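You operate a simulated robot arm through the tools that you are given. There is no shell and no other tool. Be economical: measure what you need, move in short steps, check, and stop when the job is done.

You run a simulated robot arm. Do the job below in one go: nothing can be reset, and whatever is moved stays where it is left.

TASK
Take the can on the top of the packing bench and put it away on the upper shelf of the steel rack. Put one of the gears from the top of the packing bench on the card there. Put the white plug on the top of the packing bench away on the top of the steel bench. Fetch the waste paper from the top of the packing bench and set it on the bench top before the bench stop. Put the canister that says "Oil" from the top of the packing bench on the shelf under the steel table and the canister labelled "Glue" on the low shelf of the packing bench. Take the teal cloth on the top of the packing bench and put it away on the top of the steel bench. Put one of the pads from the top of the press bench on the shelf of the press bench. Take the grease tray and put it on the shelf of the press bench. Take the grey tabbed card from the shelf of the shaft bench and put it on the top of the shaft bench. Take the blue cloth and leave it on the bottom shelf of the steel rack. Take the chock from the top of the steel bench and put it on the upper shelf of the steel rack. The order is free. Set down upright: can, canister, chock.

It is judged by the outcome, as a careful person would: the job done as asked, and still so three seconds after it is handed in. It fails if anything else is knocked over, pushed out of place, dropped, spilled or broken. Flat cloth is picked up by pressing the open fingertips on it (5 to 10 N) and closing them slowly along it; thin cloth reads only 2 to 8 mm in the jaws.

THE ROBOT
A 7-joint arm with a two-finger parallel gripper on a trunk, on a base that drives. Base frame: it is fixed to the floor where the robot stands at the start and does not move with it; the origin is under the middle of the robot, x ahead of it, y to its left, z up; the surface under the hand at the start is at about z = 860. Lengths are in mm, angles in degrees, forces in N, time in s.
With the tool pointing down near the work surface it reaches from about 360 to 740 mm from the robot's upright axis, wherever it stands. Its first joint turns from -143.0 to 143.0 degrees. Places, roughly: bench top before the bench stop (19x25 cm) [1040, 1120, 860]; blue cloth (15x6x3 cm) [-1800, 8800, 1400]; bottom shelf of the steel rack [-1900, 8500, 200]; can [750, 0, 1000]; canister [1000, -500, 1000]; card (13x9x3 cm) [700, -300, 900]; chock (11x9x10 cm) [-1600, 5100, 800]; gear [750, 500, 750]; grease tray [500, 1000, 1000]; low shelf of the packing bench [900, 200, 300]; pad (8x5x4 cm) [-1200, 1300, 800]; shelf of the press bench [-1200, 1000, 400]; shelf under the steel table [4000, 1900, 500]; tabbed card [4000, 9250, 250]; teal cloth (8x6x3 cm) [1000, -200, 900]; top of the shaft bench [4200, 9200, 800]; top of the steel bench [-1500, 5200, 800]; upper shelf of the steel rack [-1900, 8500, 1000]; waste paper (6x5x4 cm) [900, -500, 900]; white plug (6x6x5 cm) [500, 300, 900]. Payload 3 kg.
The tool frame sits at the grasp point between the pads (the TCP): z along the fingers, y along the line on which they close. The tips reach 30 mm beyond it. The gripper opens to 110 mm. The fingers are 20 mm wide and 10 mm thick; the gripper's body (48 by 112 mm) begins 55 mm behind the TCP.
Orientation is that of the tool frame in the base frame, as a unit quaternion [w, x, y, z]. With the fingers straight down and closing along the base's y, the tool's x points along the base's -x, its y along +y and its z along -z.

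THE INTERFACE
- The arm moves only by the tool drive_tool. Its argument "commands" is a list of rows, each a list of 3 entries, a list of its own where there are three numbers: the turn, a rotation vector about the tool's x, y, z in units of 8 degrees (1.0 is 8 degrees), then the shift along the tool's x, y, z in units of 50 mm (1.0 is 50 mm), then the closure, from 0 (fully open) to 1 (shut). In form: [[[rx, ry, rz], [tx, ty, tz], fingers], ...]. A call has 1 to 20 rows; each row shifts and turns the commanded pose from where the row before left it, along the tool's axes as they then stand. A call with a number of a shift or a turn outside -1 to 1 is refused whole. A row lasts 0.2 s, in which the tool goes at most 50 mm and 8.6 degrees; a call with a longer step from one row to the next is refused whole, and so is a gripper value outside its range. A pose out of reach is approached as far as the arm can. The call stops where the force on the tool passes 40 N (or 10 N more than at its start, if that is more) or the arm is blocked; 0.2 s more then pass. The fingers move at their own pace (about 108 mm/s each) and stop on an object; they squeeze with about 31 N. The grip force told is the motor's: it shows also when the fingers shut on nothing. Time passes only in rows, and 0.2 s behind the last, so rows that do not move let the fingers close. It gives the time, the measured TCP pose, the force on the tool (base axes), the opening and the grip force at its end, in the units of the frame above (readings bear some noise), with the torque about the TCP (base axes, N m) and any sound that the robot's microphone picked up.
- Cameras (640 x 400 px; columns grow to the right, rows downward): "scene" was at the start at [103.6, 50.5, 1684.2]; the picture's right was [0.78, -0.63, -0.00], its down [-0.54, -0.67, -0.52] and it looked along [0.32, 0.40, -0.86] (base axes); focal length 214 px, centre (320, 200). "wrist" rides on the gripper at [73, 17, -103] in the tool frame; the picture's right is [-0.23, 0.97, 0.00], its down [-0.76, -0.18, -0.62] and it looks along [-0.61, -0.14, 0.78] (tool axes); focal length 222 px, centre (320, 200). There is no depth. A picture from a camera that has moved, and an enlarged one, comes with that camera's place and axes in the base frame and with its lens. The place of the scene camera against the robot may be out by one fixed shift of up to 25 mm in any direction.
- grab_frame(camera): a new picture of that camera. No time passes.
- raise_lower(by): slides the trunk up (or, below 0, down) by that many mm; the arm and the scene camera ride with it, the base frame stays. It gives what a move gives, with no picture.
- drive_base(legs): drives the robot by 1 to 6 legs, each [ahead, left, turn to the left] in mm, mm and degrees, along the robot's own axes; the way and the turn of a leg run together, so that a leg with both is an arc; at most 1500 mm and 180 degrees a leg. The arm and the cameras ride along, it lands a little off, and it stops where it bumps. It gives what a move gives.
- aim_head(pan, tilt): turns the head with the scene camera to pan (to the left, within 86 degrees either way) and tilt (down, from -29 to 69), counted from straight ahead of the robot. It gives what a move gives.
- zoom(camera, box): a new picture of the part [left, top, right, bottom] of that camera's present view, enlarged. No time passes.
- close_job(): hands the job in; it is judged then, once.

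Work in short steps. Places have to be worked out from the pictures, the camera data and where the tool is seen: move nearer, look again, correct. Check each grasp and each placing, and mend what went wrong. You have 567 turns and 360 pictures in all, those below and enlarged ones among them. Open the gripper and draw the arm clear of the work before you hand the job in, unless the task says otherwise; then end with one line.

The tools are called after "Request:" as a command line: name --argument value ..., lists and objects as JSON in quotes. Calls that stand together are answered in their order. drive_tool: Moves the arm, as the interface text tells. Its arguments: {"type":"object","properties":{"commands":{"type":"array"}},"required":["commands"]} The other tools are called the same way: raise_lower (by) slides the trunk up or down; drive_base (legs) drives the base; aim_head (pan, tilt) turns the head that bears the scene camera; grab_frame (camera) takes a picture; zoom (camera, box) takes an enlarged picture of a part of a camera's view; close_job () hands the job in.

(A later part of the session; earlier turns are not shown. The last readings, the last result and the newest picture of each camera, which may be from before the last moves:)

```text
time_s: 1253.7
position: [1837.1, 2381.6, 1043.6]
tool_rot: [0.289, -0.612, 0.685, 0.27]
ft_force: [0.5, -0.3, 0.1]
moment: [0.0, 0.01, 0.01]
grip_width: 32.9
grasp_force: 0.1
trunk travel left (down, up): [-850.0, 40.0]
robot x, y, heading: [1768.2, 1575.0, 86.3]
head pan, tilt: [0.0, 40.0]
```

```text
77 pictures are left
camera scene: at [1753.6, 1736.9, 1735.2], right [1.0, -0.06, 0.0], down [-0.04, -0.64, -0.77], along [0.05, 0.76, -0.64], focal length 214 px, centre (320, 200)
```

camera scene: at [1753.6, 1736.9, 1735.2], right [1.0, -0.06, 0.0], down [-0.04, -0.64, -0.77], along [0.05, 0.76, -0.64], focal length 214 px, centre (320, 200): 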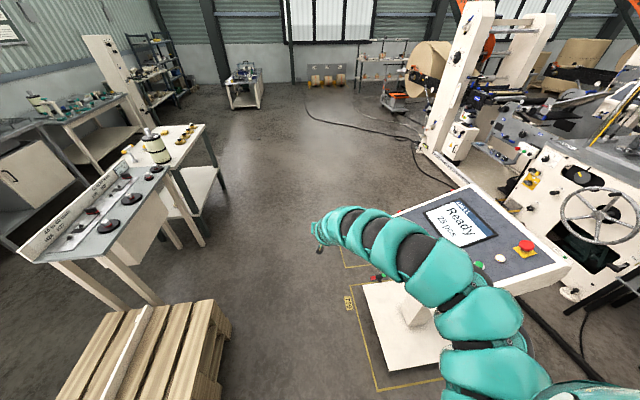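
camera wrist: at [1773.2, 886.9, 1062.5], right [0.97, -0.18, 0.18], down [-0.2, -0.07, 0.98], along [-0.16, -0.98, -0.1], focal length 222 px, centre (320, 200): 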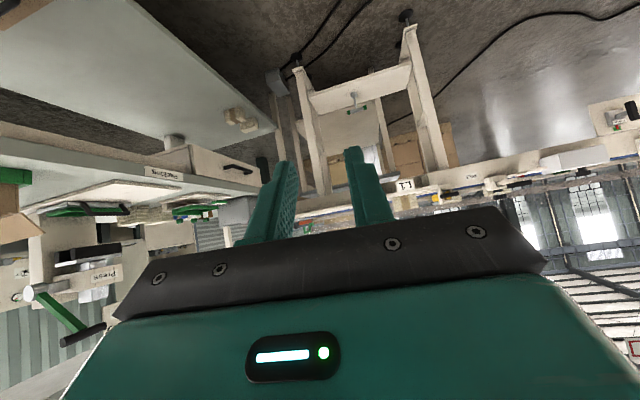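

Request:
zoom --camera "scene" --box '[200, 60, 420, 240]'

Request:
zoom --camera "scene" --box '[200, 220, 420, 400]'

```text
2.22 times, centred on (310, 150) of scene
camera zoom: at [1753.6, 1736.9, 1735.2], right [1.0, -0.06, 0.0], down [-0.04, -0.64, -0.77], along [0.05, 0.76, -0.64], focal length 477 px, centre (342, 311)
```

zoom: 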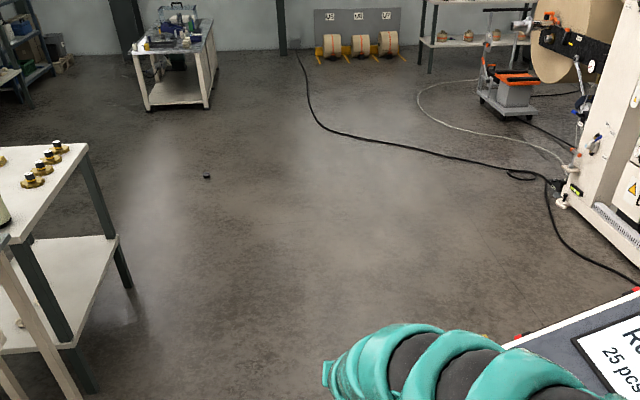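

```text
2.22 times, centred on (310, 310) of scene
camera zoom: at [1753.6, 1736.9, 1735.2], right [1.0, -0.06, 0.0], down [-0.04, -0.64, -0.77], along [0.05, 0.76, -0.64], focal length 477 px, centre (342, -44)
```

zoom: 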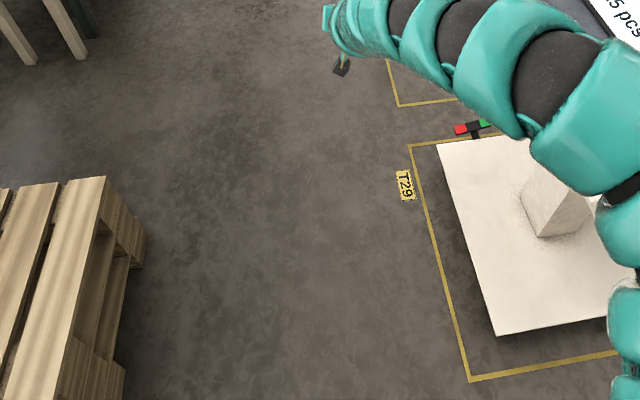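

Not visible ahead; it may have been nudged near or behind the base. Look to both sides, downwards.

Request:
aim_head --pan 86 --tilt 50

Request:
grab_frame --camera "scene"

Request:
aim_head --pan -86 --tilt 50

Request:
grab_frame --camera "scene"

```text
time_s: 1255.3
position: [1836.6, 2381.3, 1043.0]
tool_rot: [0.289, -0.611, 0.685, 0.27]
ft_force: [-0.2, 0.7, -0.2]
moment: [0.0, -0.01, -0.03]
grip_width: 33.0
grasp_force: 0.1
trunk travel left (down, up): [-850.0, 40.0]
robot x, y, heading: [1758.9, 1573.7, 86.3]
head pan, tilt: [85.9, 50.0]
```

```text
74 pictures are left
camera scene: at [1671.8, 1662.5, 1721.0], right [0.14, 0.99, 0.0], down [0.76, -0.1, -0.64], along [-0.64, 0.09, -0.77], focal length 214 px, centre (320, 200)
```

scene: 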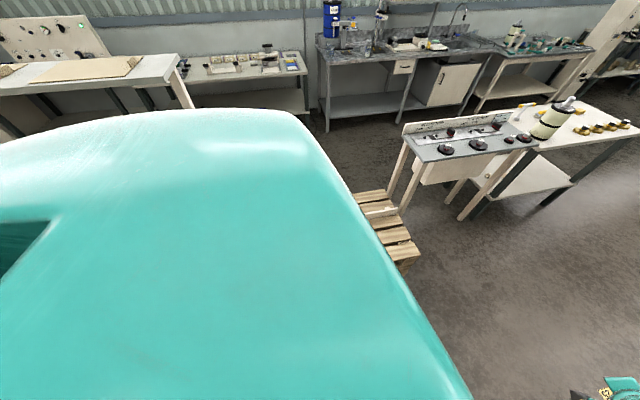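

```text
time_s: 1257.9
position: [1837.6, 2380.8, 1044.4]
tool_rot: [0.289, -0.612, 0.685, 0.27]
ft_force: [-0.2, -0.7, 0.1]
moment: [0.01, 0.01, -0.01]
grip_width: 32.8
grasp_force: 0.0
trunk travel left (down, up): [-850.0, 40.0]
robot x, y, heading: [1763.3, 1573.7, 86.2]
head pan, tilt: [-85.9, 50.0]
```

```text
73 pictures are left
camera scene: at [1825.1, 1652.6, 1721.0], right [0.01, -1.0, 0.0], down [-0.77, -0.01, -0.64], along [0.64, 0.0, -0.77], focal length 214 px, centre (320, 200)
```

scene: 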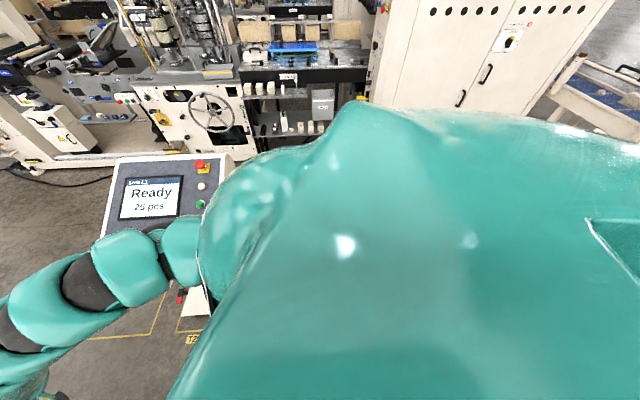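

Turn back to face south and look at the floor ahead.

Request:
drive_base --legs '[[0, 0, -177]]'

Request:
aim_head --pan 0 --tilt 50

Request:
grab_frame --camera "scene"

```text
time_s: 1265.6
position: [1692.4, 767.5, 1043.1]
tool_rot: [0.272, 0.683, 0.614, -0.289]
ft_force: [0.1, -0.2, 0.2]
moment: [0.03, 0.02, -0.01]
grip_width: 33.1
grasp_force: 0.2
trunk travel left (down, up): [-850.0, 40.0]
robot x, y, heading: [1762.5, 1571.5, -93.5]
head pan, tilt: [-85.9, 50.0]
```

```text
time_s: 1267.2
position: [1693.1, 766.4, 1043.0]
tool_rot: [0.272, 0.683, 0.614, -0.289]
ft_force: [-0.4, 0.3, -0.7]
moment: [-0.03, 0.01, 0.03]
grip_width: 32.9
grasp_force: 0.0
trunk travel left (down, up): [-850.0, 40.0]
robot x, y, heading: [1763.3, 1573.7, -93.3]
head pan, tilt: [0.0, 50.0]
```

```text
72 pictures are left
camera scene: at [1733.7, 1415.0, 1721.0], right [-1.0, 0.06, 0.0], down [0.04, 0.76, -0.64], along [-0.04, -0.64, -0.77], focal length 214 px, centre (320, 200)
```

scene: 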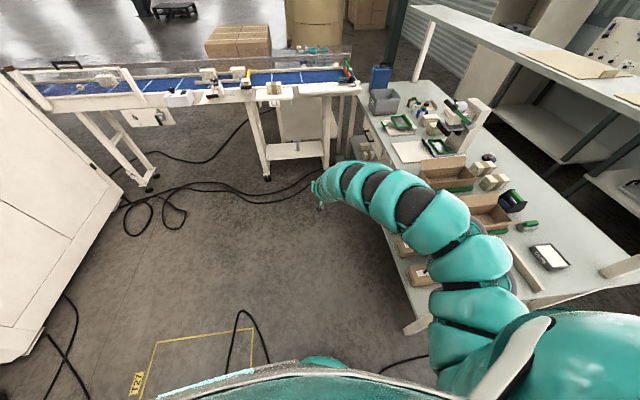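

Shift the robot aside to the east and look back at the lane floor.

Request:
drive_base --legs '[[0, 750, 3.3]]'

Request:
aim_head --pan -86 --tilt 40

Request:
grab_frame --camera "scene"

```text
time_s: 1271.3
position: [2501.6, 744.0, 1043.1]
tool_rot: [0.28, 0.664, 0.634, -0.28]
ft_force: [-0.1, -0.1, 0.4]
moment: [0.04, 0.04, -0.01]
grip_width: 32.9
grasp_force: 0.2
trunk travel left (down, up): [-850.0, 40.0]
robot x, y, heading: [2519.9, 1555.4, -89.9]
head pan, tilt: [0.0, 50.0]
```

```text
time_s: 1272.9
position: [2499.8, 743.5, 1043.7]
tool_rot: [0.28, 0.663, 0.635, -0.28]
ft_force: [-0.7, 0.2, -0.3]
moment: [0.0, 0.02, -0.02]
grip_width: 33.0
grasp_force: 0.0
trunk travel left (down, up): [-850.0, 40.0]
robot x, y, heading: [2517.0, 1556.1, -89.6]
head pan, tilt: [-85.9, 40.0]
```

```text
71 pictures are left
camera scene: at [2415.1, 1465.5, 1735.1], right [-0.08, 1.0, 0.0], down [0.64, 0.05, -0.77], along [-0.76, -0.06, -0.64], focal length 214 px, centre (320, 200)
```

scene: 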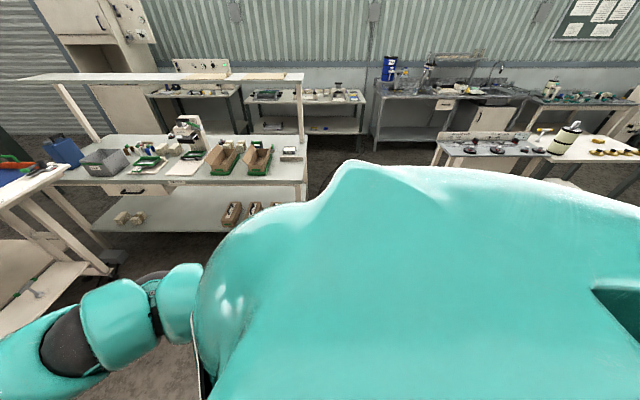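

Request:
drive_base --legs '[[0, 0, -90]]'

Request:
aim_head --pan -25 --tilt 45

Request:
grab_frame --camera "scene"

```text
time_s: 1277.1
position: [1707.9, 1581.2, 1042.5]
tool_rot: [-0.001, 0.918, -0.025, -0.396]
ft_force: [0.3, 0.0, 0.0]
moment: [-0.02, -0.01, -0.01]
grip_width: 33.1
grasp_force: 0.1
trunk travel left (down, up): [-850.0, 40.0]
robot x, y, heading: [2518.3, 1557.2, 179.8]
head pan, tilt: [-85.9, 40.0]
```

```text
time_s: 1278.5
position: [1709.3, 1580.7, 1043.8]
tool_rot: [-0.001, 0.918, -0.025, -0.396]
ft_force: [-0.7, 0.2, 0.4]
moment: [-0.03, 0.0, 0.05]
grip_width: 33.2
grasp_force: 0.0
trunk travel left (down, up): [-850.0, 40.0]
robot x, y, heading: [2519.3, 1555.7, 179.5]
head pan, tilt: [-25.0, 45.0]
```

```text
70 pictures are left
camera scene: at [2345.8, 1587.5, 1727.9], right [0.43, 0.9, 0.0], down [0.64, -0.3, -0.71], along [-0.64, 0.3, -0.71], focal length 214 px, centre (320, 200)
```

scene: 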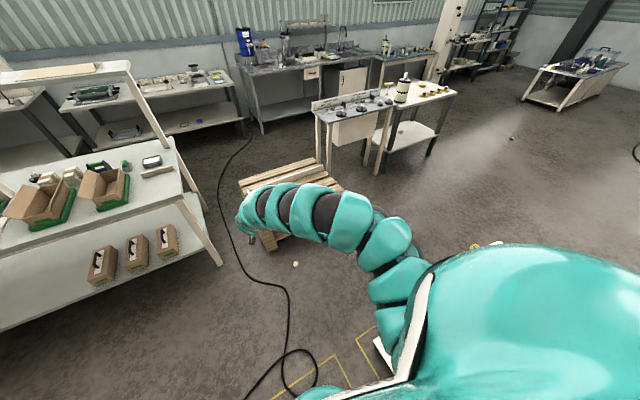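

Request:
zoom --camera "scene" --box '[240, 220, 340, 300]'

```text
5.00 times, centred on (290, 260) of scene
camera zoom: at [2345.8, 1587.5, 1727.9], right [0.43, 0.9, 0.0], down [0.64, -0.3, -0.71], along [-0.64, 0.3, -0.71], focal length 1072 px, centre (470, -100)
```

zoom: 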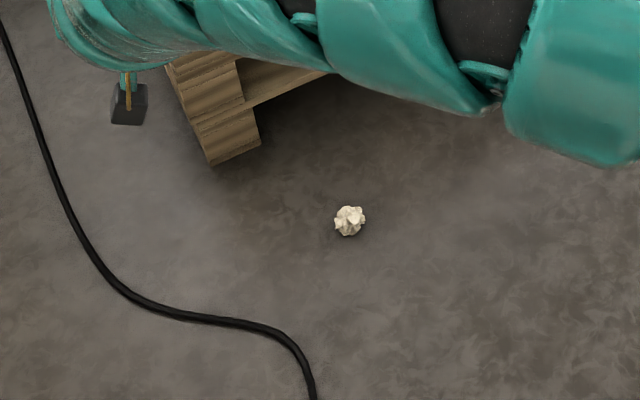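

Paper found at ≈(1426, 1789). Position south of it: go to (1589,1100) and turn to face it.

Request:
drive_base --legs '[[0, 456, 0.3], [930, 0, 0], [0, 0, -78]]'

Request:
aim_head --pan 0 --tilt 55

Request:
grab_frame --camera "scene"

```text
time_s: 1289.2
position: [1445.7, 1896.3, 1043.9]
tool_rot: [-0.253, 0.692, -0.604, -0.304]
ft_force: [0.4, -0.1, 0.0]
moment: [0.02, 0.02, -0.01]
grip_width: 33.0
grasp_force: 0.1
trunk travel left (down, up): [-850.0, 40.0]
robot x, y, heading: [1570.1, 1097.0, 100.6]
head pan, tilt: [-25.0, 45.0]
```

```text
time_s: 1290.0
position: [1446.3, 1898.0, 1044.0]
tool_rot: [-0.254, 0.691, -0.604, -0.304]
ft_force: [0.3, -0.6, -0.4]
moment: [0.0, -0.01, -0.03]
grip_width: 33.1
grasp_force: 0.1
trunk travel left (down, up): [-850.0, 40.0]
robot x, y, heading: [1566.5, 1096.3, 100.6]
head pan, tilt: [0.0, 55.0]
```

```text
68 pictures are left
camera scene: at [1524.2, 1244.1, 1714.5], right [0.98, 0.18, 0.0], down [0.15, -0.81, -0.57], along [-0.1, 0.56, -0.82], focal length 214 px, centre (320, 200)
```

scene: 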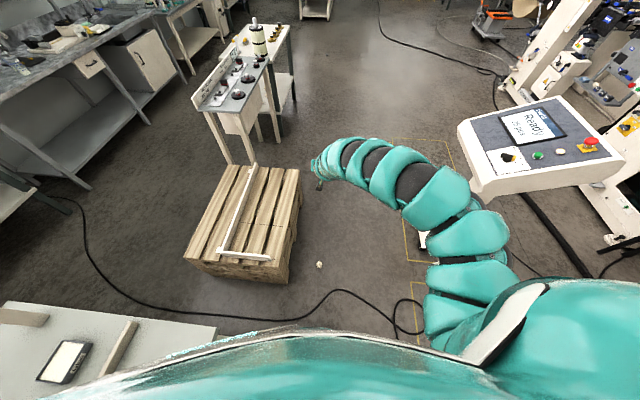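

Request:
drive_tool --commands '[[[0, 0.83, 0], [0.4, 0, 0.3], 0], [[0, 0.83, 0], [0.4, 0, 0.3], 0], [[0, 0.83, 0], [0.5, 0, 0.3], 0], [[0, 0.83, 0], [0.5, 0, 0.3], 0], [[0, 0.83, 0], [0.5, 0, 0.3], 0], [[0, 0.83, 0], [0.4, 0, 0.2], 0], [[0, 0.83, 0], [0.3, 0, 0.2], 0], [[0, 0, 0], [0, 0, 0], 0]]'

Request:
raise_lower --by -400

Request:
raise_lower --by -280

Request:
grab_frame --camera "wrist"

```text
time_s: 1291.8
position: [1455.6, 1810.2, 895.3]
tool_rot: [0.007, 0.755, -0.655, -0.006]
ft_force: [-0.8, 0.7, -0.2]
moment: [-0.03, 0.0, 0.05]
grip_width: 110.3
grasp_force: 0.0
trunk travel left (down, up): [-850.0, 40.0]
robot x, y, heading: [1570.0, 1095.8, 100.8]
head pan, tilt: [0.0, 55.0]
```

```text
time_s: 1295.7
position: [1455.5, 1811.4, 495.0]
tool_rot: [0.005, 0.755, -0.655, -0.007]
ft_force: [0.1, 0.0, -0.5]
moment: [0.01, -0.03, 0.0]
grip_width: 109.9
grasp_force: 0.1
trunk travel left (down, up): [-450.0, 440.0]
robot x, y, heading: [1571.7, 1094.5, 100.4]
head pan, tilt: [0.0, 55.0]
```

```text
time_s: 1298.5
position: [1456.0, 1811.7, 216.2]
tool_rot: [0.006, 0.755, -0.655, -0.007]
ft_force: [1.1, 0.6, 0.1]
moment: [0.01, 0.0, -0.03]
grip_width: 109.8
grasp_force: 0.0
trunk travel left (down, up): [-170.0, 720.0]
robot x, y, heading: [1574.0, 1094.4, 100.4]
head pan, tilt: [0.0, 55.0]
```

```text
67 pictures are left
camera wrist: at [1450.2, 1736.8, 319.9], right [-1.0, 0.09, 0.02], down [0.08, 0.78, 0.62], along [0.04, 0.62, -0.78], focal length 222 px, centre (320, 200)
```

wrist: 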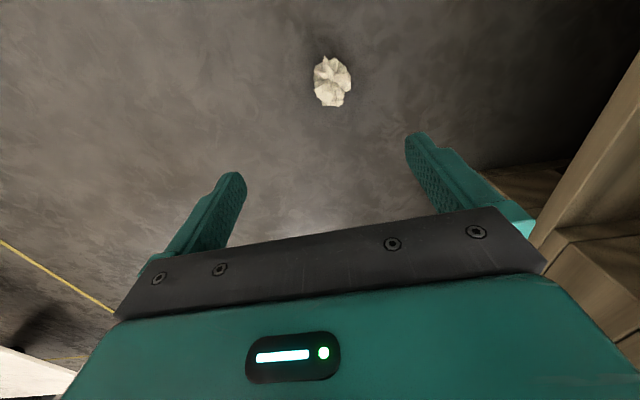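

Align over the paper and lower.

Request:
drive_base --legs '[[-14, 24, 0]]'

Request:
raise_lower --by -130

Request:
grab_frame --camera "wrist"

```text
time_s: 1299.3
position: [1434.8, 1792.9, 215.1]
tool_rot: [0.006, 0.755, -0.655, -0.006]
ft_force: [0.3, -0.2, 0.2]
moment: [-0.02, 0.0, 0.01]
grip_width: 109.7
grasp_force: 0.1
trunk travel left (down, up): [-170.0, 720.0]
robot x, y, heading: [1554.0, 1080.1, 100.4]
head pan, tilt: [0.0, 55.0]
```

```text
time_s: 1300.9
position: [1434.4, 1793.2, 85.8]
tool_rot: [0.005, 0.755, -0.655, -0.006]
ft_force: [0.0, -0.7, 1.0]
moment: [0.0, -0.04, -0.01]
grip_width: 109.9
grasp_force: 0.1
trunk travel left (down, up): [-40.0, 850.0]
robot x, y, heading: [1553.1, 1077.4, 100.6]
head pan, tilt: [0.0, 55.0]
```

```text
66 pictures are left
camera wrist: at [1429.5, 1718.8, 189.8], right [-1.0, 0.09, 0.02], down [0.08, 0.78, 0.62], along [0.04, 0.62, -0.78], focal length 222 px, centre (320, 200)
```

wrist: 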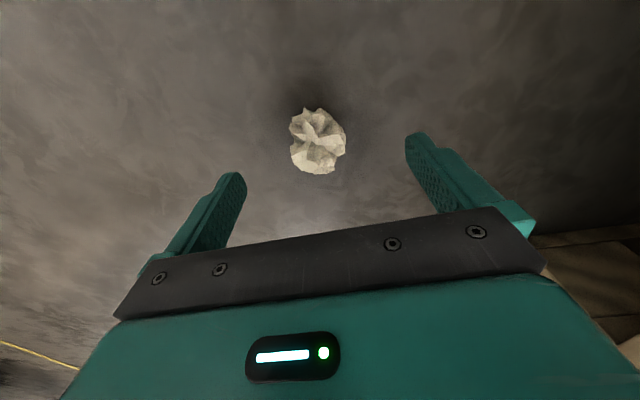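

Request:
raise_lower --by -38

Request:
drive_tool --commands '[[[0, 0, 0], [0, 0, 0.15], 0.2], [[0, 0, 0], [0, 0, 0.07], 0.4], [[0, 0, 0], [0, 0, 0], 0.5], [[0, 0, 0], [0, 0, 0], 0.52]]'

Request:
drive_tool --commands '[[[0, 0, 0], [0, 0, 0], 0.54], [[0, 0, 0], [0, 0, 0], 0.56]]'

```text
time_s: 1301.7
position: [1434.7, 1792.2, 46.4]
tool_rot: [0.006, 0.755, -0.655, -0.007]
ft_force: [0.8, -0.1, -0.4]
moment: [0.03, 0.02, 0.02]
grip_width: 110.0
grasp_force: 0.0
trunk travel left (down, up): [-2.0, 888.0]
robot x, y, heading: [1553.0, 1074.7, 100.4]
head pan, tilt: [0.0, 55.0]
```

```text
time_s: 1302.7
position: [1435.6, 1794.3, 36.5]
tool_rot: [0.005, 0.756, -0.655, -0.006]
ft_force: [-0.6, -0.9, -0.4]
moment: [0.0, 0.0, 0.03]
grip_width: 52.9
grasp_force: 0.1
trunk travel left (down, up): [-2.0, 888.0]
robot x, y, heading: [1550.5, 1077.4, 100.3]
head pan, tilt: [0.0, 55.0]
```

```text
time_s: 1303.3
position: [1435.8, 1793.7, 36.9]
tool_rot: [0.005, 0.755, -0.655, -0.007]
ft_force: [-1.3, -0.5, -0.1]
moment: [0.0, 0.02, 0.02]
grip_width: 49.2
grasp_force: 0.4
trunk travel left (down, up): [-2.0, 888.0]
robot x, y, heading: [1549.6, 1081.6, 100.3]
head pan, tilt: [0.0, 55.0]
```

Request:
drive_tool --commands '[[[0, 0, 0], [0, 0, 0], 0.58], [[0, 0, 0], [0, 0, 0], 0.6]]'

Request:
drive_tool --commands '[[[0, 0, 0], [0, 0, 0], 0.62], [[0, 0, 0], [0, 0, 0], 0.64]]'

Request:
grab_frame --camera "wrist"

```text
time_s: 1303.9
position: [1435.9, 1792.5, 35.5]
tool_rot: [0.006, 0.755, -0.655, -0.006]
ft_force: [-0.3, -0.4, -0.5]
moment: [0.0, -0.04, 0.01]
grip_width: 45.8
grasp_force: 31.4
trunk travel left (down, up): [-2.0, 888.0]
robot x, y, heading: [1547.6, 1081.1, 100.8]
head pan, tilt: [0.0, 55.0]
```

```text
time_s: 1304.5
position: [1434.7, 1794.1, 36.4]
tool_rot: [0.006, 0.755, -0.655, -0.006]
ft_force: [0.2, -0.8, 0.3]
moment: [-0.02, -0.02, -0.01]
grip_width: 45.1
grasp_force: 31.3
trunk travel left (down, up): [-2.0, 888.0]
robot x, y, heading: [1547.7, 1077.3, 100.4]
head pan, tilt: [0.0, 55.0]
```

```text
65 pictures are left
camera wrist: at [1430.3, 1719.0, 140.5], right [-1.0, 0.09, 0.02], down [0.08, 0.78, 0.62], along [0.04, 0.62, -0.78], focal length 222 px, centre (320, 200)
```

wrist: 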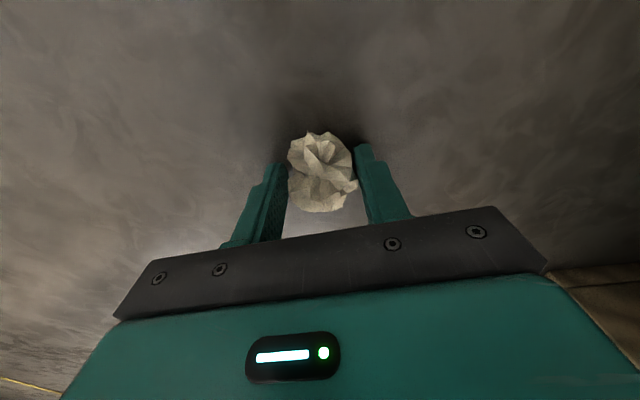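

Held. Raise, shift right, then turn to face the bench rear so the paper comes over (1040,1120).

Request:
raise_lower --by 400

Request:
raise_lower --by 400

Request:
raise_lower --by 85

Request:
drive_tool --commands '[[[0, 0, 0], [0, 0, -0.8], 0.64], [[0, 0, 0], [0, 0, -0.8], 0.64], [[0, 0, 0], [0, 0, -0.8], 0.64], [[0, 0, 0], [0, 0, 0], 0.64]]'

Request:
drive_base --legs '[[0, -217, 0], [0, 0, 79.6]]'

Request:
grab_frame --camera "wrist"

```text
time_s: 1308.3
position: [1435.8, 1792.8, 437.0]
tool_rot: [0.005, 0.755, -0.655, -0.006]
ft_force: [0.8, 0.3, 0.2]
moment: [0.06, 0.01, 0.0]
grip_width: 45.2
grasp_force: 31.1
trunk travel left (down, up): [-402.0, 488.0]
robot x, y, heading: [1549.0, 1078.8, 100.5]
head pan, tilt: [0.0, 55.0]
```

```text
time_s: 1312.2
position: [1435.4, 1794.0, 836.1]
tool_rot: [0.005, 0.755, -0.655, -0.006]
ft_force: [0.4, -0.7, -0.9]
moment: [-0.01, -0.03, 0.02]
grip_width: 44.9
grasp_force: 31.0
trunk travel left (down, up): [-802.0, 88.0]
robot x, y, heading: [1549.3, 1079.7, 100.3]
head pan, tilt: [0.0, 55.0]
```

```text
time_s: 1313.4
position: [1435.9, 1794.1, 920.9]
tool_rot: [0.006, 0.755, -0.655, -0.005]
ft_force: [-0.3, 0.0, -0.8]
moment: [0.0, 0.01, 0.0]
grip_width: 44.9
grasp_force: 30.9
trunk travel left (down, up): [-887.0, 3.0]
robot x, y, heading: [1552.7, 1080.1, 100.5]
head pan, tilt: [0.0, 55.0]
```

```text
time_s: 1314.4
position: [1437.8, 1794.8, 1041.7]
tool_rot: [0.005, 0.755, -0.656, -0.006]
ft_force: [0.5, -0.4, -0.1]
moment: [0.02, -0.03, 0.02]
grip_width: 44.9
grasp_force: 30.7
trunk travel left (down, up): [-887.0, 3.0]
robot x, y, heading: [1552.3, 1076.6, 100.7]
head pan, tilt: [0.0, 55.0]
```

```text
time_s: 1319.5
position: [1037.0, 1126.8, 1041.0]
tool_rot: [0.007, 1.0, -0.013, -0.001]
ft_force: [0.2, -0.5, -0.1]
moment: [-0.03, -0.01, -0.01]
grip_width: 45.1
grasp_force: 30.5
trunk travel left (down, up): [-887.0, 3.0]
robot x, y, heading: [1764.4, 1116.2, -179.1]
head pan, tilt: [0.0, 55.0]
```

```text
64 pictures are left
camera wrist: at [1107.9, 1109.4, 1145.7], right [-0.25, -0.97, 0.02], down [-0.75, 0.21, 0.62], along [-0.6, 0.15, -0.78], focal length 222 px, centre (320, 200)
```

wrist: 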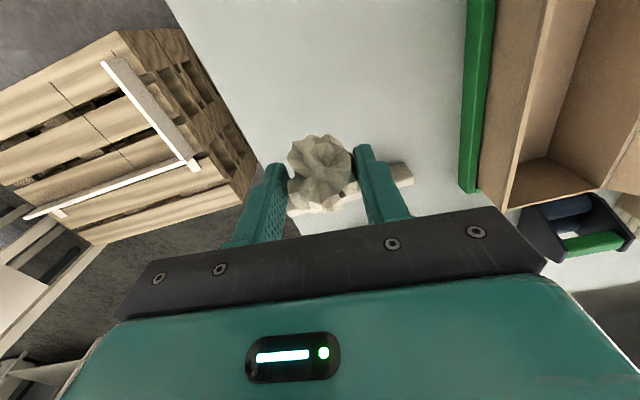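

Right over the goal area before the stop. Lower to the bench.

Request:
raise_lower --by -130

Request:
raise_lower --by -9

Request:
raise_lower --by -4

```text
time_s: 1321.1
position: [1036.7, 1127.3, 910.6]
tool_rot: [0.008, 1.0, -0.014, -0.002]
ft_force: [0.2, -0.4, -1.0]
moment: [0.0, 0.0, -0.04]
grip_width: 45.0
grasp_force: 31.1
trunk travel left (down, up): [-757.0, 133.0]
robot x, y, heading: [1761.9, 1115.2, -179.3]
head pan, tilt: [0.0, 55.0]
```

```text
time_s: 1321.7
position: [1036.8, 1127.7, 902.3]
tool_rot: [0.008, 1.0, -0.014, -0.002]
ft_force: [0.1, 0.0, -0.1]
moment: [0.01, 0.02, 0.02]
grip_width: 45.1
grasp_force: 30.4
trunk travel left (down, up): [-748.0, 142.0]
robot x, y, heading: [1764.7, 1124.3, -179.0]
head pan, tilt: [0.0, 55.0]
```

```text
time_s: 1322.2
position: [1036.7, 1126.7, 899.4]
tool_rot: [0.008, 1.0, -0.014, -0.001]
ft_force: [0.2, 0.5, 0.2]
moment: [-0.01, -0.02, -0.01]
grip_width: 44.8
grasp_force: 30.7
trunk travel left (down, up): [-744.0, 146.0]
robot x, y, heading: [1760.4, 1119.1, -179.1]
head pan, tilt: [0.0, 55.0]
```

Just above the surface; lower 3 mm more and release.

Request:
raise_lower --by -3

Request:
drive_tool --commands '[[[0, 0, 0], [0, 0, 0], 0.5], [[0, 0, 0], [0, 0, 0], 0.4], [[0, 0, 0], [0, 0, 0], 0.2], [[0, 0, 0], [0, 0, 0], 0.2]]'

Request:
raise_lower --by 148

Request:
grab_frame --camera "wrist"

```text
time_s: 1322.7
position: [1036.8, 1126.9, 896.6]
tool_rot: [0.009, 1.0, -0.014, -0.002]
ft_force: [-1.0, 0.2, 4.0]
moment: [0.07, -0.02, 0.02]
grip_width: 45.0
grasp_force: 31.3
trunk travel left (down, up): [-741.0, 149.0]
robot x, y, heading: [1757.9, 1118.3, -179.1]
head pan, tilt: [0.0, 55.0]
```

```text
time_s: 1323.7
position: [1036.5, 1127.0, 897.6]
tool_rot: [0.008, 1.0, -0.014, -0.001]
ft_force: [-0.8, 0.9, -0.1]
moment: [-0.03, -0.03, -0.02]
grip_width: 88.2
grasp_force: 0.1
trunk travel left (down, up): [-741.0, 149.0]
robot x, y, heading: [1762.2, 1116.3, -179.4]
head pan, tilt: [0.0, 55.0]
```

```text
time_s: 1325.4
position: [1036.4, 1125.6, 1042.9]
tool_rot: [0.008, 1.0, -0.014, -0.001]
ft_force: [-0.9, 0.2, 0.2]
moment: [-0.01, -0.02, -0.06]
grip_width: 87.9
grasp_force: 0.1
trunk travel left (down, up): [-889.0, 1.0]
robot x, y, heading: [1760.4, 1116.8, -179.1]
head pan, tilt: [0.0, 55.0]
```

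```text
63 pictures are left
camera wrist: at [1107.9, 1109.5, 1147.6], right [-0.25, -0.97, 0.02], down [-0.75, 0.21, 0.62], along [-0.6, 0.15, -0.78], focal length 222 px, centre (320, 200)
```

wrist: 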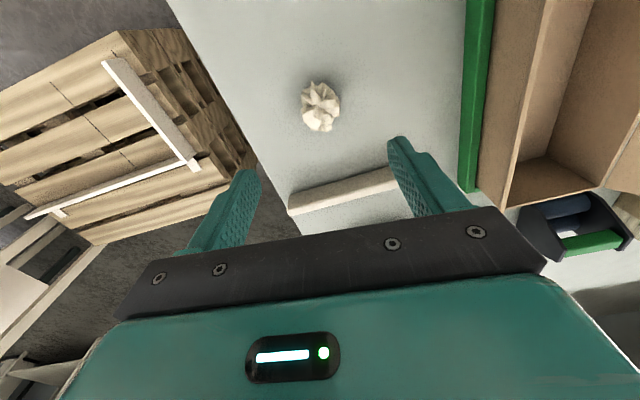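

Paper is in place. Next retrieve the can's lid from the floor: drive north toward it.

Request:
drive_base --legs '[[0, 0, -90.9], [1250, 0, 0], [1250, 0, 0]]'

Request:
drive_base --legs '[[1250, 0, 0], [0, 850, 0]]'

Request:
aim_head --pan 0 --tilt 50

Request:
grab_frame --camera "scene"

```text
time_s: 1341.4
position: [1617.6, 4337.5, 1042.7]
tool_rot: [0.006, 0.713, -0.701, -0.006]
ft_force: [0.3, 0.6, 0.5]
moment: [0.0, 0.03, -0.01]
grip_width: 87.7
grasp_force: 0.1
trunk travel left (down, up): [-889.0, 1.0]
robot x, y, heading: [1639.2, 3614.3, 93.3]
head pan, tilt: [0.0, 55.0]
```

```text
time_s: 1351.9
position: [675.2, 5524.9, 1043.4]
tool_rot: [0.005, 0.717, -0.697, -0.006]
ft_force: [0.4, 0.8, -0.7]
moment: [0.03, -0.01, -0.04]
grip_width: 88.2
grasp_force: 0.0
trunk travel left (down, up): [-889.0, 1.0]
robot x, y, heading: [704.7, 4795.9, 94.1]
head pan, tilt: [0.0, 55.0]
```

```text
time_s: 1352.5
position: [675.8, 5524.4, 1042.8]
tool_rot: [0.005, 0.718, -0.696, -0.006]
ft_force: [0.1, 0.0, -0.4]
moment: [0.01, -0.01, 0.0]
grip_width: 87.7
grasp_force: 0.0
trunk travel left (down, up): [-889.0, 1.0]
robot x, y, heading: [708.2, 4799.4, 94.2]
head pan, tilt: [0.0, 50.0]
```

```text
62 pictures are left
camera scene: at [677.8, 4954.9, 1759.9], right [1.0, 0.07, 0.0], down [0.05, -0.76, -0.64], along [-0.05, 0.64, -0.77], focal length 214 px, centre (320, 200)
```

scene: 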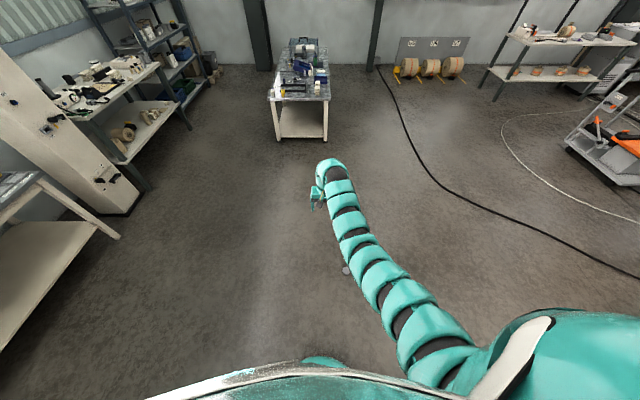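

Request:
drive_base --legs '[[0, 0, -4.2], [140, -113, 0]]'

Request:
raise_lower --by -400

Request:
raise_lower --by -400

Request:
grab_frame --camera "wrist"

```text
time_s: 1354.5
position: [840.1, 5666.6, 1042.9]
tool_rot: [-0.005, -0.692, 0.721, 0.007]
ft_force: [0.0, -0.3, 0.3]
moment: [-0.03, 0.0, -0.05]
grip_width: 88.2
grasp_force: 0.0
trunk travel left (down, up): [-889.0, 1.0]
robot x, y, heading: [820.9, 4940.3, 89.7]
head pan, tilt: [0.0, 50.0]
```

```text
time_s: 1358.3
position: [840.5, 5664.7, 643.1]
tool_rot: [-0.004, -0.692, 0.721, 0.007]
ft_force: [-0.4, 0.1, 0.7]
moment: [-0.02, 0.0, 0.02]
grip_width: 87.9
grasp_force: 0.1
trunk travel left (down, up): [-489.0, 401.0]
robot x, y, heading: [817.4, 4941.5, 90.0]
head pan, tilt: [0.0, 50.0]
```

```text
time_s: 1362.2
position: [840.5, 5664.9, 243.3]
tool_rot: [-0.004, -0.692, 0.722, 0.006]
ft_force: [-0.7, 0.5, -0.1]
moment: [0.01, 0.01, 0.02]
grip_width: 88.1
grasp_force: 0.1
trunk travel left (down, up): [-89.0, 801.0]
robot x, y, heading: [819.3, 4940.1, 90.0]
head pan, tilt: [0.0, 50.0]
```

```text
61 pictures are left
camera wrist: at [821.4, 5592.8, 347.7], right [-0.96, 0.27, 0.02], down [0.22, 0.75, 0.62], along [0.15, 0.6, -0.78], focal length 222 px, centre (320, 200)
```

wrist: 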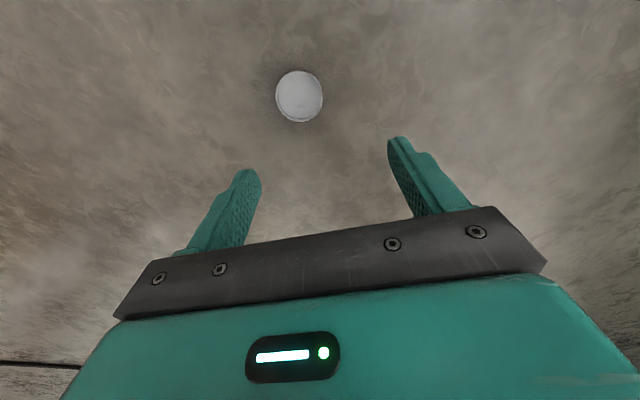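

Request:
drive_base --legs '[[-6, -21, 0]]'

Request:
raise_lower --by -86

Request:
drive_tool --commands '[[[0, 0, 0], [0, 0, 0.8], 0], [[0, 0, 0], [0, 0, 0.6], 0], [[0, 0, 0], [0, 0, 0], 0]]'

Request:
grab_frame --camera "wrist"

```text
time_s: 1363.0
position: [862.1, 5658.2, 242.7]
tool_rot: [-0.004, -0.692, 0.722, 0.006]
ft_force: [-0.1, -0.1, 0.5]
moment: [0.0, 0.02, -0.01]
grip_width: 88.2
grasp_force: 0.0
trunk travel left (down, up): [-89.0, 801.0]
robot x, y, heading: [846.0, 4934.7, 90.0]
head pan, tilt: [0.0, 50.0]
```

```text
time_s: 1364.2
position: [861.1, 5659.8, 157.4]
tool_rot: [-0.004, -0.692, 0.722, 0.006]
ft_force: [-0.1, 0.0, 0.3]
moment: [-0.02, -0.01, 0.02]
grip_width: 87.9
grasp_force: 0.1
trunk travel left (down, up): [-3.0, 887.0]
robot x, y, heading: [843.3, 4935.7, 90.0]
head pan, tilt: [0.0, 50.0]
```

```text
time_s: 1365.0
position: [858.6, 5659.8, 87.1]
tool_rot: [-0.005, -0.692, 0.721, 0.008]
ft_force: [0.1, -0.1, 0.1]
moment: [-0.01, -0.03, -0.01]
grip_width: 110.2
grasp_force: 0.0
trunk travel left (down, up): [-3.0, 887.0]
robot x, y, heading: [841.4, 4932.7, 90.2]
head pan, tilt: [0.0, 50.0]
```

```text
60 pictures are left
camera wrist: at [841.4, 5587.1, 192.0], right [-0.96, 0.27, 0.02], down [0.22, 0.75, 0.62], along [0.15, 0.6, -0.78], focal length 222 px, centre (320, 200)
```

wrist: 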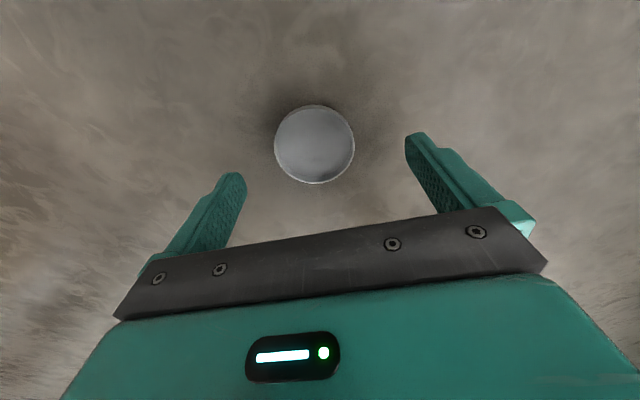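

Lid is inside-up. Grip it across the rim; I can then tip it and let it pivot flat onto the can.

Request:
drive_tool --commands '[[[0, 0, 0], [0, -0.08, 0.6], 0], [[0, 0, 0], [0, 0, 0.42], 0], [[0, 0, 0], [0, 0, 0], 0.25], [[0, 0, 0], [0, 0, 0], 0.35], [[0, 0, 0], [0, 0, 0], 0.5], [[0, 0, 0], [0, 0, 0], 0.5]]'

Request:
grab_frame --camera "wrist"

```text
time_s: 1366.4
position: [863.5, 5658.8, 36.1]
tool_rot: [-0.004, -0.692, 0.722, 0.006]
ft_force: [-0.4, 0.2, 0.2]
moment: [-0.03, 0.0, 0.02]
grip_width: 66.5
grasp_force: 30.4
trunk travel left (down, up): [-3.0, 887.0]
robot x, y, heading: [843.1, 4933.3, 90.0]
head pan, tilt: [0.0, 50.0]
```

```text
59 pictures are left
camera wrist: at [845.1, 5586.5, 141.2], right [-0.96, 0.27, 0.02], down [0.22, 0.75, 0.62], along [0.15, 0.6, -0.78], focal length 222 px, centre (320, 200)
```

wrist: 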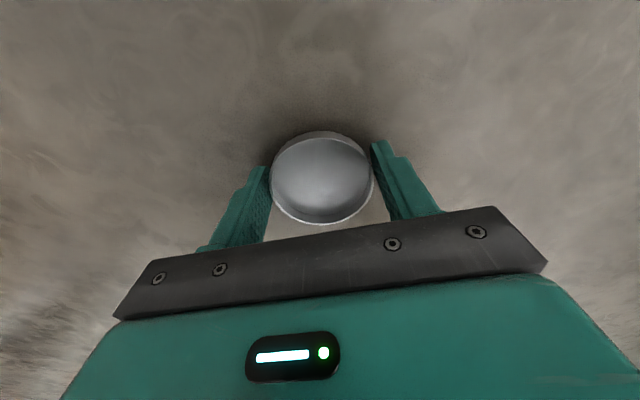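

Gripped. Raise and carry it to the rack.

Request:
raise_lower --by 400

Request:
raise_lower --by 400

Request:
raise_lower --by 85

Request:
drive_base --legs '[[0, 1450, 0], [1300, 0, 0], [1300, 0, 0]]'

Request:
grab_frame --camera "wrist"

```text
time_s: 1370.2
position: [864.2, 5659.1, 436.9]
tool_rot: [-0.006, -0.692, 0.722, 0.008]
ft_force: [-0.2, -0.3, 0.5]
moment: [-0.03, 0.03, 0.02]
grip_width: 66.3
grasp_force: 31.3
trunk travel left (down, up): [-403.0, 487.0]
robot x, y, heading: [843.3, 4934.0, 90.1]
head pan, tilt: [0.0, 50.0]
```

```text
time_s: 1374.0
position: [864.8, 5659.8, 835.8]
tool_rot: [-0.005, -0.692, 0.722, 0.006]
ft_force: [-0.6, -0.6, -0.5]
moment: [-0.02, -0.03, 0.03]
grip_width: 66.4
grasp_force: 31.4
trunk travel left (down, up): [-803.0, 87.0]
robot x, y, heading: [841.2, 4934.1, 90.0]
head pan, tilt: [0.0, 50.0]
```

```text
time_s: 1375.2
position: [863.2, 5659.3, 921.8]
tool_rot: [-0.005, -0.693, 0.721, 0.007]
ft_force: [0.7, -0.4, -1.0]
moment: [0.02, 0.02, 0.01]
grip_width: 66.4
grasp_force: 31.6
trunk travel left (down, up): [-888.0, 2.0]
robot x, y, heading: [839.8, 4934.6, 89.9]
head pan, tilt: [0.0, 50.0]
```

```text
time_s: 1394.8
position: [-668.5, 8256.5, 921.3]
tool_rot: [-0.006, -0.701, 0.713, 0.006]
ft_force: [-0.1, -0.6, -0.6]
moment: [-0.04, -0.02, 0.02]
grip_width: 66.1
grasp_force: 31.3
trunk travel left (down, up): [-888.0, 2.0]
robot x, y, heading: [-672.7, 7534.7, 91.5]
head pan, tilt: [0.0, 50.0]
```

```text
58 pictures are left
camera wrist: at [-685.1, 8183.5, 1026.1], right [-0.97, 0.24, 0.02], down [0.2, 0.76, 0.62], along [0.14, 0.61, -0.78], focal length 222 px, centre (320, 200)
```

wrist: 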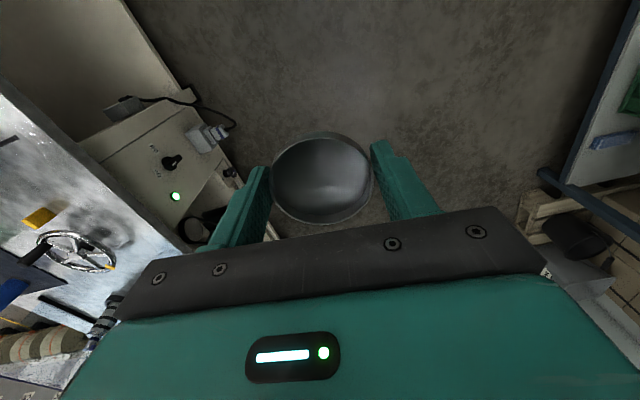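

Request:
drive_base --legs '[[1110, 30, 0], [0, 0, 88.5]]'

Request:
drive_tool --commands '[[[0, -0.9, 0], [0, 0, -0.2], 0.5], [[0, -0.9, 0], [-0.2, 0, -0.3], 0.5], [[0, -0.9, 0], [-0.2, 0, -0.3], 0.5], [[0, -0.9, 0], [-0.3, 0, -0.3], 0.5], [[0, -0.9, 0], [-0.3, 0, -0.2], 0.5], [[0, -0.9, 0], [-0.4, 0, -0.1], 0.5], [[0, -0.9, 0], [-0.4, 0, 0], 0.5], [[0, -0.9, 0], [-0.4, 0, 0], 0.5], [[0, -0.9, 0], [-0.4, 0, 0], 0.5], [[0, -0.9, 0], [-0.4, 0, 0], 0.5], [[0, -0.9, 0], [-0.3, 0, 0], 0.5], [[0, -0.9, 0], [-0.2, 0, 0], 0.5], [[0, -0.9, 0], [0, 0, 0], 0.5], [[0, -0.6, 0], [0, 0, 0], 0.5], [[0, 0, 0], [0, 0, 0], 0.5]]'

Request:
aim_head --pan 0 --tilt 35

Request:
zoom --camera "scene" --box '[230, 120, 410, 260]'

Request:
grab_frame --camera "wrist"

```text
time_s: 1404.2
position: [-1430.4, 8641.8, 920.2]
tool_rot: [0.008, 1.0, -0.024, -0.001]
ft_force: [-0.3, -0.3, -0.6]
moment: [0.01, 0.0, -0.01]
grip_width: 66.4
grasp_force: 31.1
trunk travel left (down, up): [-888.0, 2.0]
robot x, y, heading: [-705.7, 8617.2, 179.7]
head pan, tilt: [0.0, 50.0]
```

```text
time_s: 1407.4
position: [-1527.9, 8651.0, 1104.5]
tool_rot: [0.012, -0.652, 0.021, 0.758]
ft_force: [0.1, -0.5, -0.9]
moment: [0.01, 0.0, 0.02]
grip_width: 66.2
grasp_force: 30.8
trunk travel left (down, up): [-888.0, 2.0]
robot x, y, heading: [-707.6, 8617.3, 179.9]
head pan, tilt: [0.0, 50.0]
```

```text
time_s: 1408.1
position: [-1527.7, 8650.3, 1104.7]
tool_rot: [0.013, -0.652, 0.023, 0.758]
ft_force: [0.3, -0.4, -1.1]
moment: [-0.02, -0.01, 0.0]
grip_width: 66.6
grasp_force: 31.1
trunk travel left (down, up): [-888.0, 2.0]
robot x, y, heading: [-708.5, 8615.8, 179.6]
head pan, tilt: [0.0, 35.0]
```

```text
2.86 times, centred on (320, 190) of scene
camera zoom: at [-895.0, 8615.0, 1780.6], right [0.01, 1.0, 0.0], down [0.57, 0.0, -0.82], along [-0.82, 0.0, -0.57], focal length 613 px, centre (320, 229)
```

zoom: 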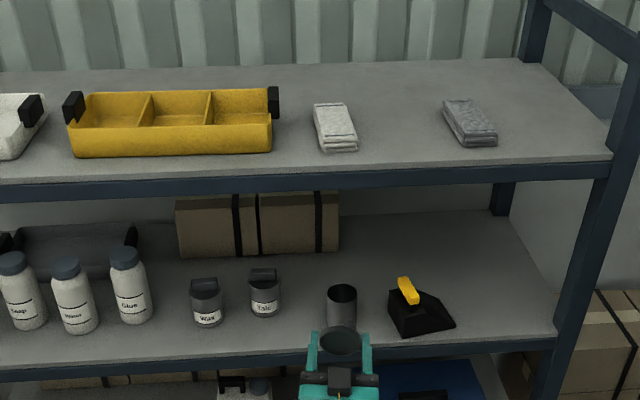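

```text
56 pictures are left
camera wrist: at [-1438.1, 8627.3, 1018.7], right [-0.01, -0.97, 0.24], down [0.74, 0.15, 0.66], along [-0.68, 0.19, 0.71], focal length 222 px, centre (320, 200)
```

wrist: 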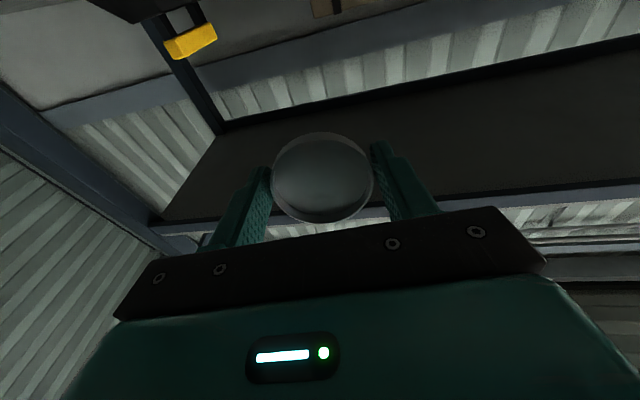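

The lid faces 45° back-down. I'll level it by pressing it on the free shelf spot right of the chock (y≈8958), then cap the can.

Request:
drive_base --legs '[[0, -308, 0], [150, 0, 0]]'

Request:
zoom --camera "scene" --box '[220, 120, 420, 270]'

```text
time_s: 1411.2
position: [-1677.2, 8966.5, 1104.2]
tool_rot: [0.015, -0.652, 0.024, 0.757]
ft_force: [0.0, 0.3, 0.7]
moment: [-0.01, 0.01, -0.03]
grip_width: 66.4
grasp_force: 30.8
trunk travel left (down, up): [-888.0, 2.0]
robot x, y, heading: [-856.9, 8925.9, 179.4]
head pan, tilt: [0.0, 35.0]
```

```text
2.67 times, centred on (320, 195) of scene
camera zoom: at [-1045.6, 8927.8, 1780.5], right [0.01, 1.0, 0.0], down [0.57, -0.01, -0.82], along [-0.82, 0.01, -0.57], focal length 572 px, centre (320, 213)
```

zoom: 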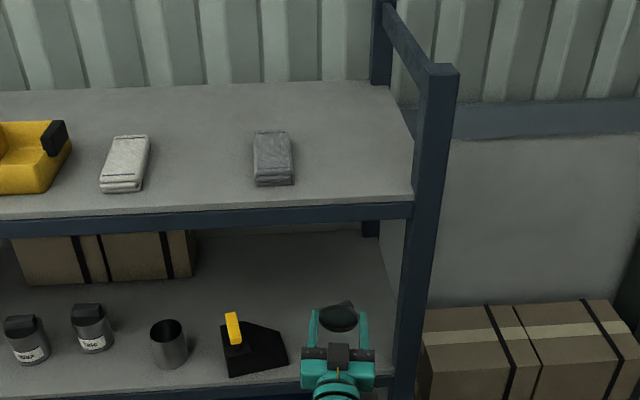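

Request:
drive_base --legs '[[36, -4, 0]]'

Request:
raise_lower --by -105

Request:
raise_lower --by -12

Request:
raise_lower --by -8

```text
time_s: 1412.1
position: [-1714.0, 8970.6, 1103.9]
tool_rot: [0.014, -0.653, 0.023, 0.757]
ft_force: [-0.3, -0.1, -0.7]
moment: [-0.01, 0.06, -0.02]
grip_width: 66.3
grasp_force: 30.0
trunk travel left (down, up): [-888.0, 2.0]
robot x, y, heading: [-891.9, 8932.8, 179.5]
head pan, tilt: [0.0, 35.0]
```

```text
time_s: 1413.4
position: [-1712.9, 8971.0, 1000.4]
tool_rot: [0.015, -0.652, 0.024, 0.758]
ft_force: [-0.4, -0.7, -1.1]
moment: [0.0, -0.02, -0.02]
grip_width: 66.2
grasp_force: 31.1
trunk travel left (down, up): [-783.0, 107.0]
robot x, y, heading: [-891.5, 8932.5, 179.4]
head pan, tilt: [0.0, 35.0]
```

```text
time_s: 1414.0
position: [-1713.4, 8971.2, 988.4]
tool_rot: [0.015, -0.653, 0.024, 0.757]
ft_force: [-0.3, -0.1, -0.1]
moment: [0.01, -0.02, 0.02]
grip_width: 66.2
grasp_force: 31.5
trunk travel left (down, up): [-771.0, 119.0]
robot x, y, heading: [-890.0, 8929.6, 179.5]
head pan, tilt: [0.0, 35.0]
```

```text
time_s: 1414.6
position: [-1711.7, 8969.0, 984.3]
tool_rot: [0.014, -0.649, 0.023, 0.76]
ft_force: [-6.9, -3.7, 27.2]
moment: [0.18, 0.48, 0.1]
grip_width: 66.9
grasp_force: 31.1
trunk travel left (down, up): [-763.0, 127.0]
robot x, y, heading: [-888.9, 8928.2, 179.3]
head pan, tilt: [0.0, 35.0]
```

Request:
raise_lower --by -4

Request:
raise_lower --by -4

Request:
zoom --camera "scene" --box '[260, 180, 400, 290]'

```text
time_s: 1415.1
position: [-1710.3, 8969.4, 972.2]
tool_rot: [0.014, -0.654, 0.024, 0.756]
ft_force: [4.9, -1.4, 5.0]
moment: [-0.24, -0.16, 0.21]
grip_width: 60.8
grasp_force: 31.0
trunk travel left (down, up): [-759.0, 131.0]
robot x, y, heading: [-893.8, 8930.3, 179.3]
head pan, tilt: [0.0, 35.0]
```

```text
time_s: 1415.7
position: [-1710.6, 8970.0, 972.8]
tool_rot: [0.015, -0.651, 0.024, 0.758]
ft_force: [3.9, -0.1, 13.1]
moment: [-0.53, -0.25, 0.08]
grip_width: 60.9
grasp_force: 31.1
trunk travel left (down, up): [-755.0, 135.0]
robot x, y, heading: [-890.0, 8929.4, 179.3]
head pan, tilt: [0.0, 35.0]
```

```text
3.64 times, centred on (330, 235) of scene
camera zoom: at [-1077.2, 8931.9, 1648.0], right [0.01, 1.0, 0.0], down [0.57, -0.01, -0.82], along [-0.82, 0.01, -0.57], focal length 780 px, centre (284, 73)
```

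zoom: 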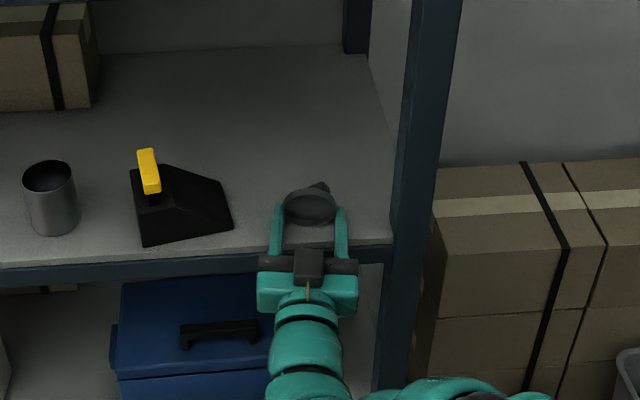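

Request:
zoom --camera "scene" --box '[300, 205, 360, 255]'

Request:
drive_tool --commands '[[[0, 0, 0], [0, 0, 0], 0.4], [[0, 0, 0], [0, 0, 0], 0.25], [[0, 0, 0], [0, 0, 0], 0.1], [[0, 0, 0], [0, 0, 0], 0.1]]'

Request:
zoom --camera "scene" --box '[300, 205, 360, 255]'

```text
8.00 times, centred on (330, 230) of scene
camera zoom: at [-1077.2, 8931.9, 1648.0], right [0.01, 1.0, 0.0], down [0.57, -0.01, -0.82], along [-0.82, 0.01, -0.57], focal length 1716 px, centre (240, -40)
```

zoom: 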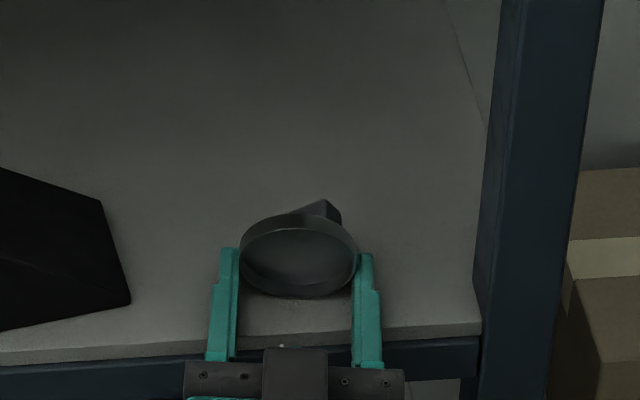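

```text
time_s: 1416.7
position: [-1711.8, 8971.5, 973.9]
tool_rot: [0.014, -0.651, 0.024, 0.758]
ft_force: [0.3, 8.9, 14.7]
moment: [-0.71, -0.25, 0.19]
grip_width: 95.2
grasp_force: 0.0
trunk travel left (down, up): [-755.0, 135.0]
robot x, y, heading: [-896.1, 8936.7, 179.6]
head pan, tilt: [0.0, 35.0]
```

```text
8.00 times, centred on (330, 230) of scene
camera zoom: at [-1077.5, 8933.4, 1648.0], right [0.01, 1.0, 0.0], down [0.57, -0.01, -0.82], along [-0.82, 0.01, -0.57], focal length 1716 px, centre (240, -40)
```

zoom: 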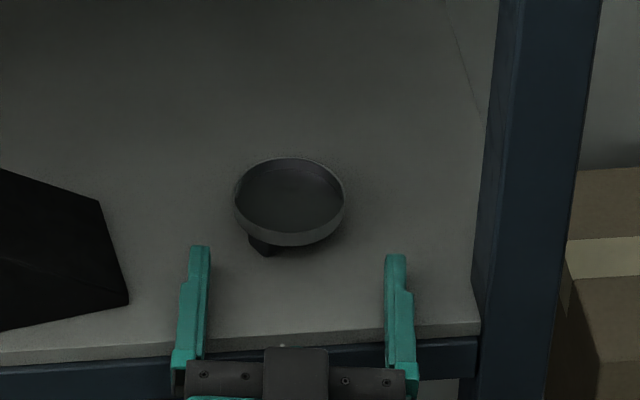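

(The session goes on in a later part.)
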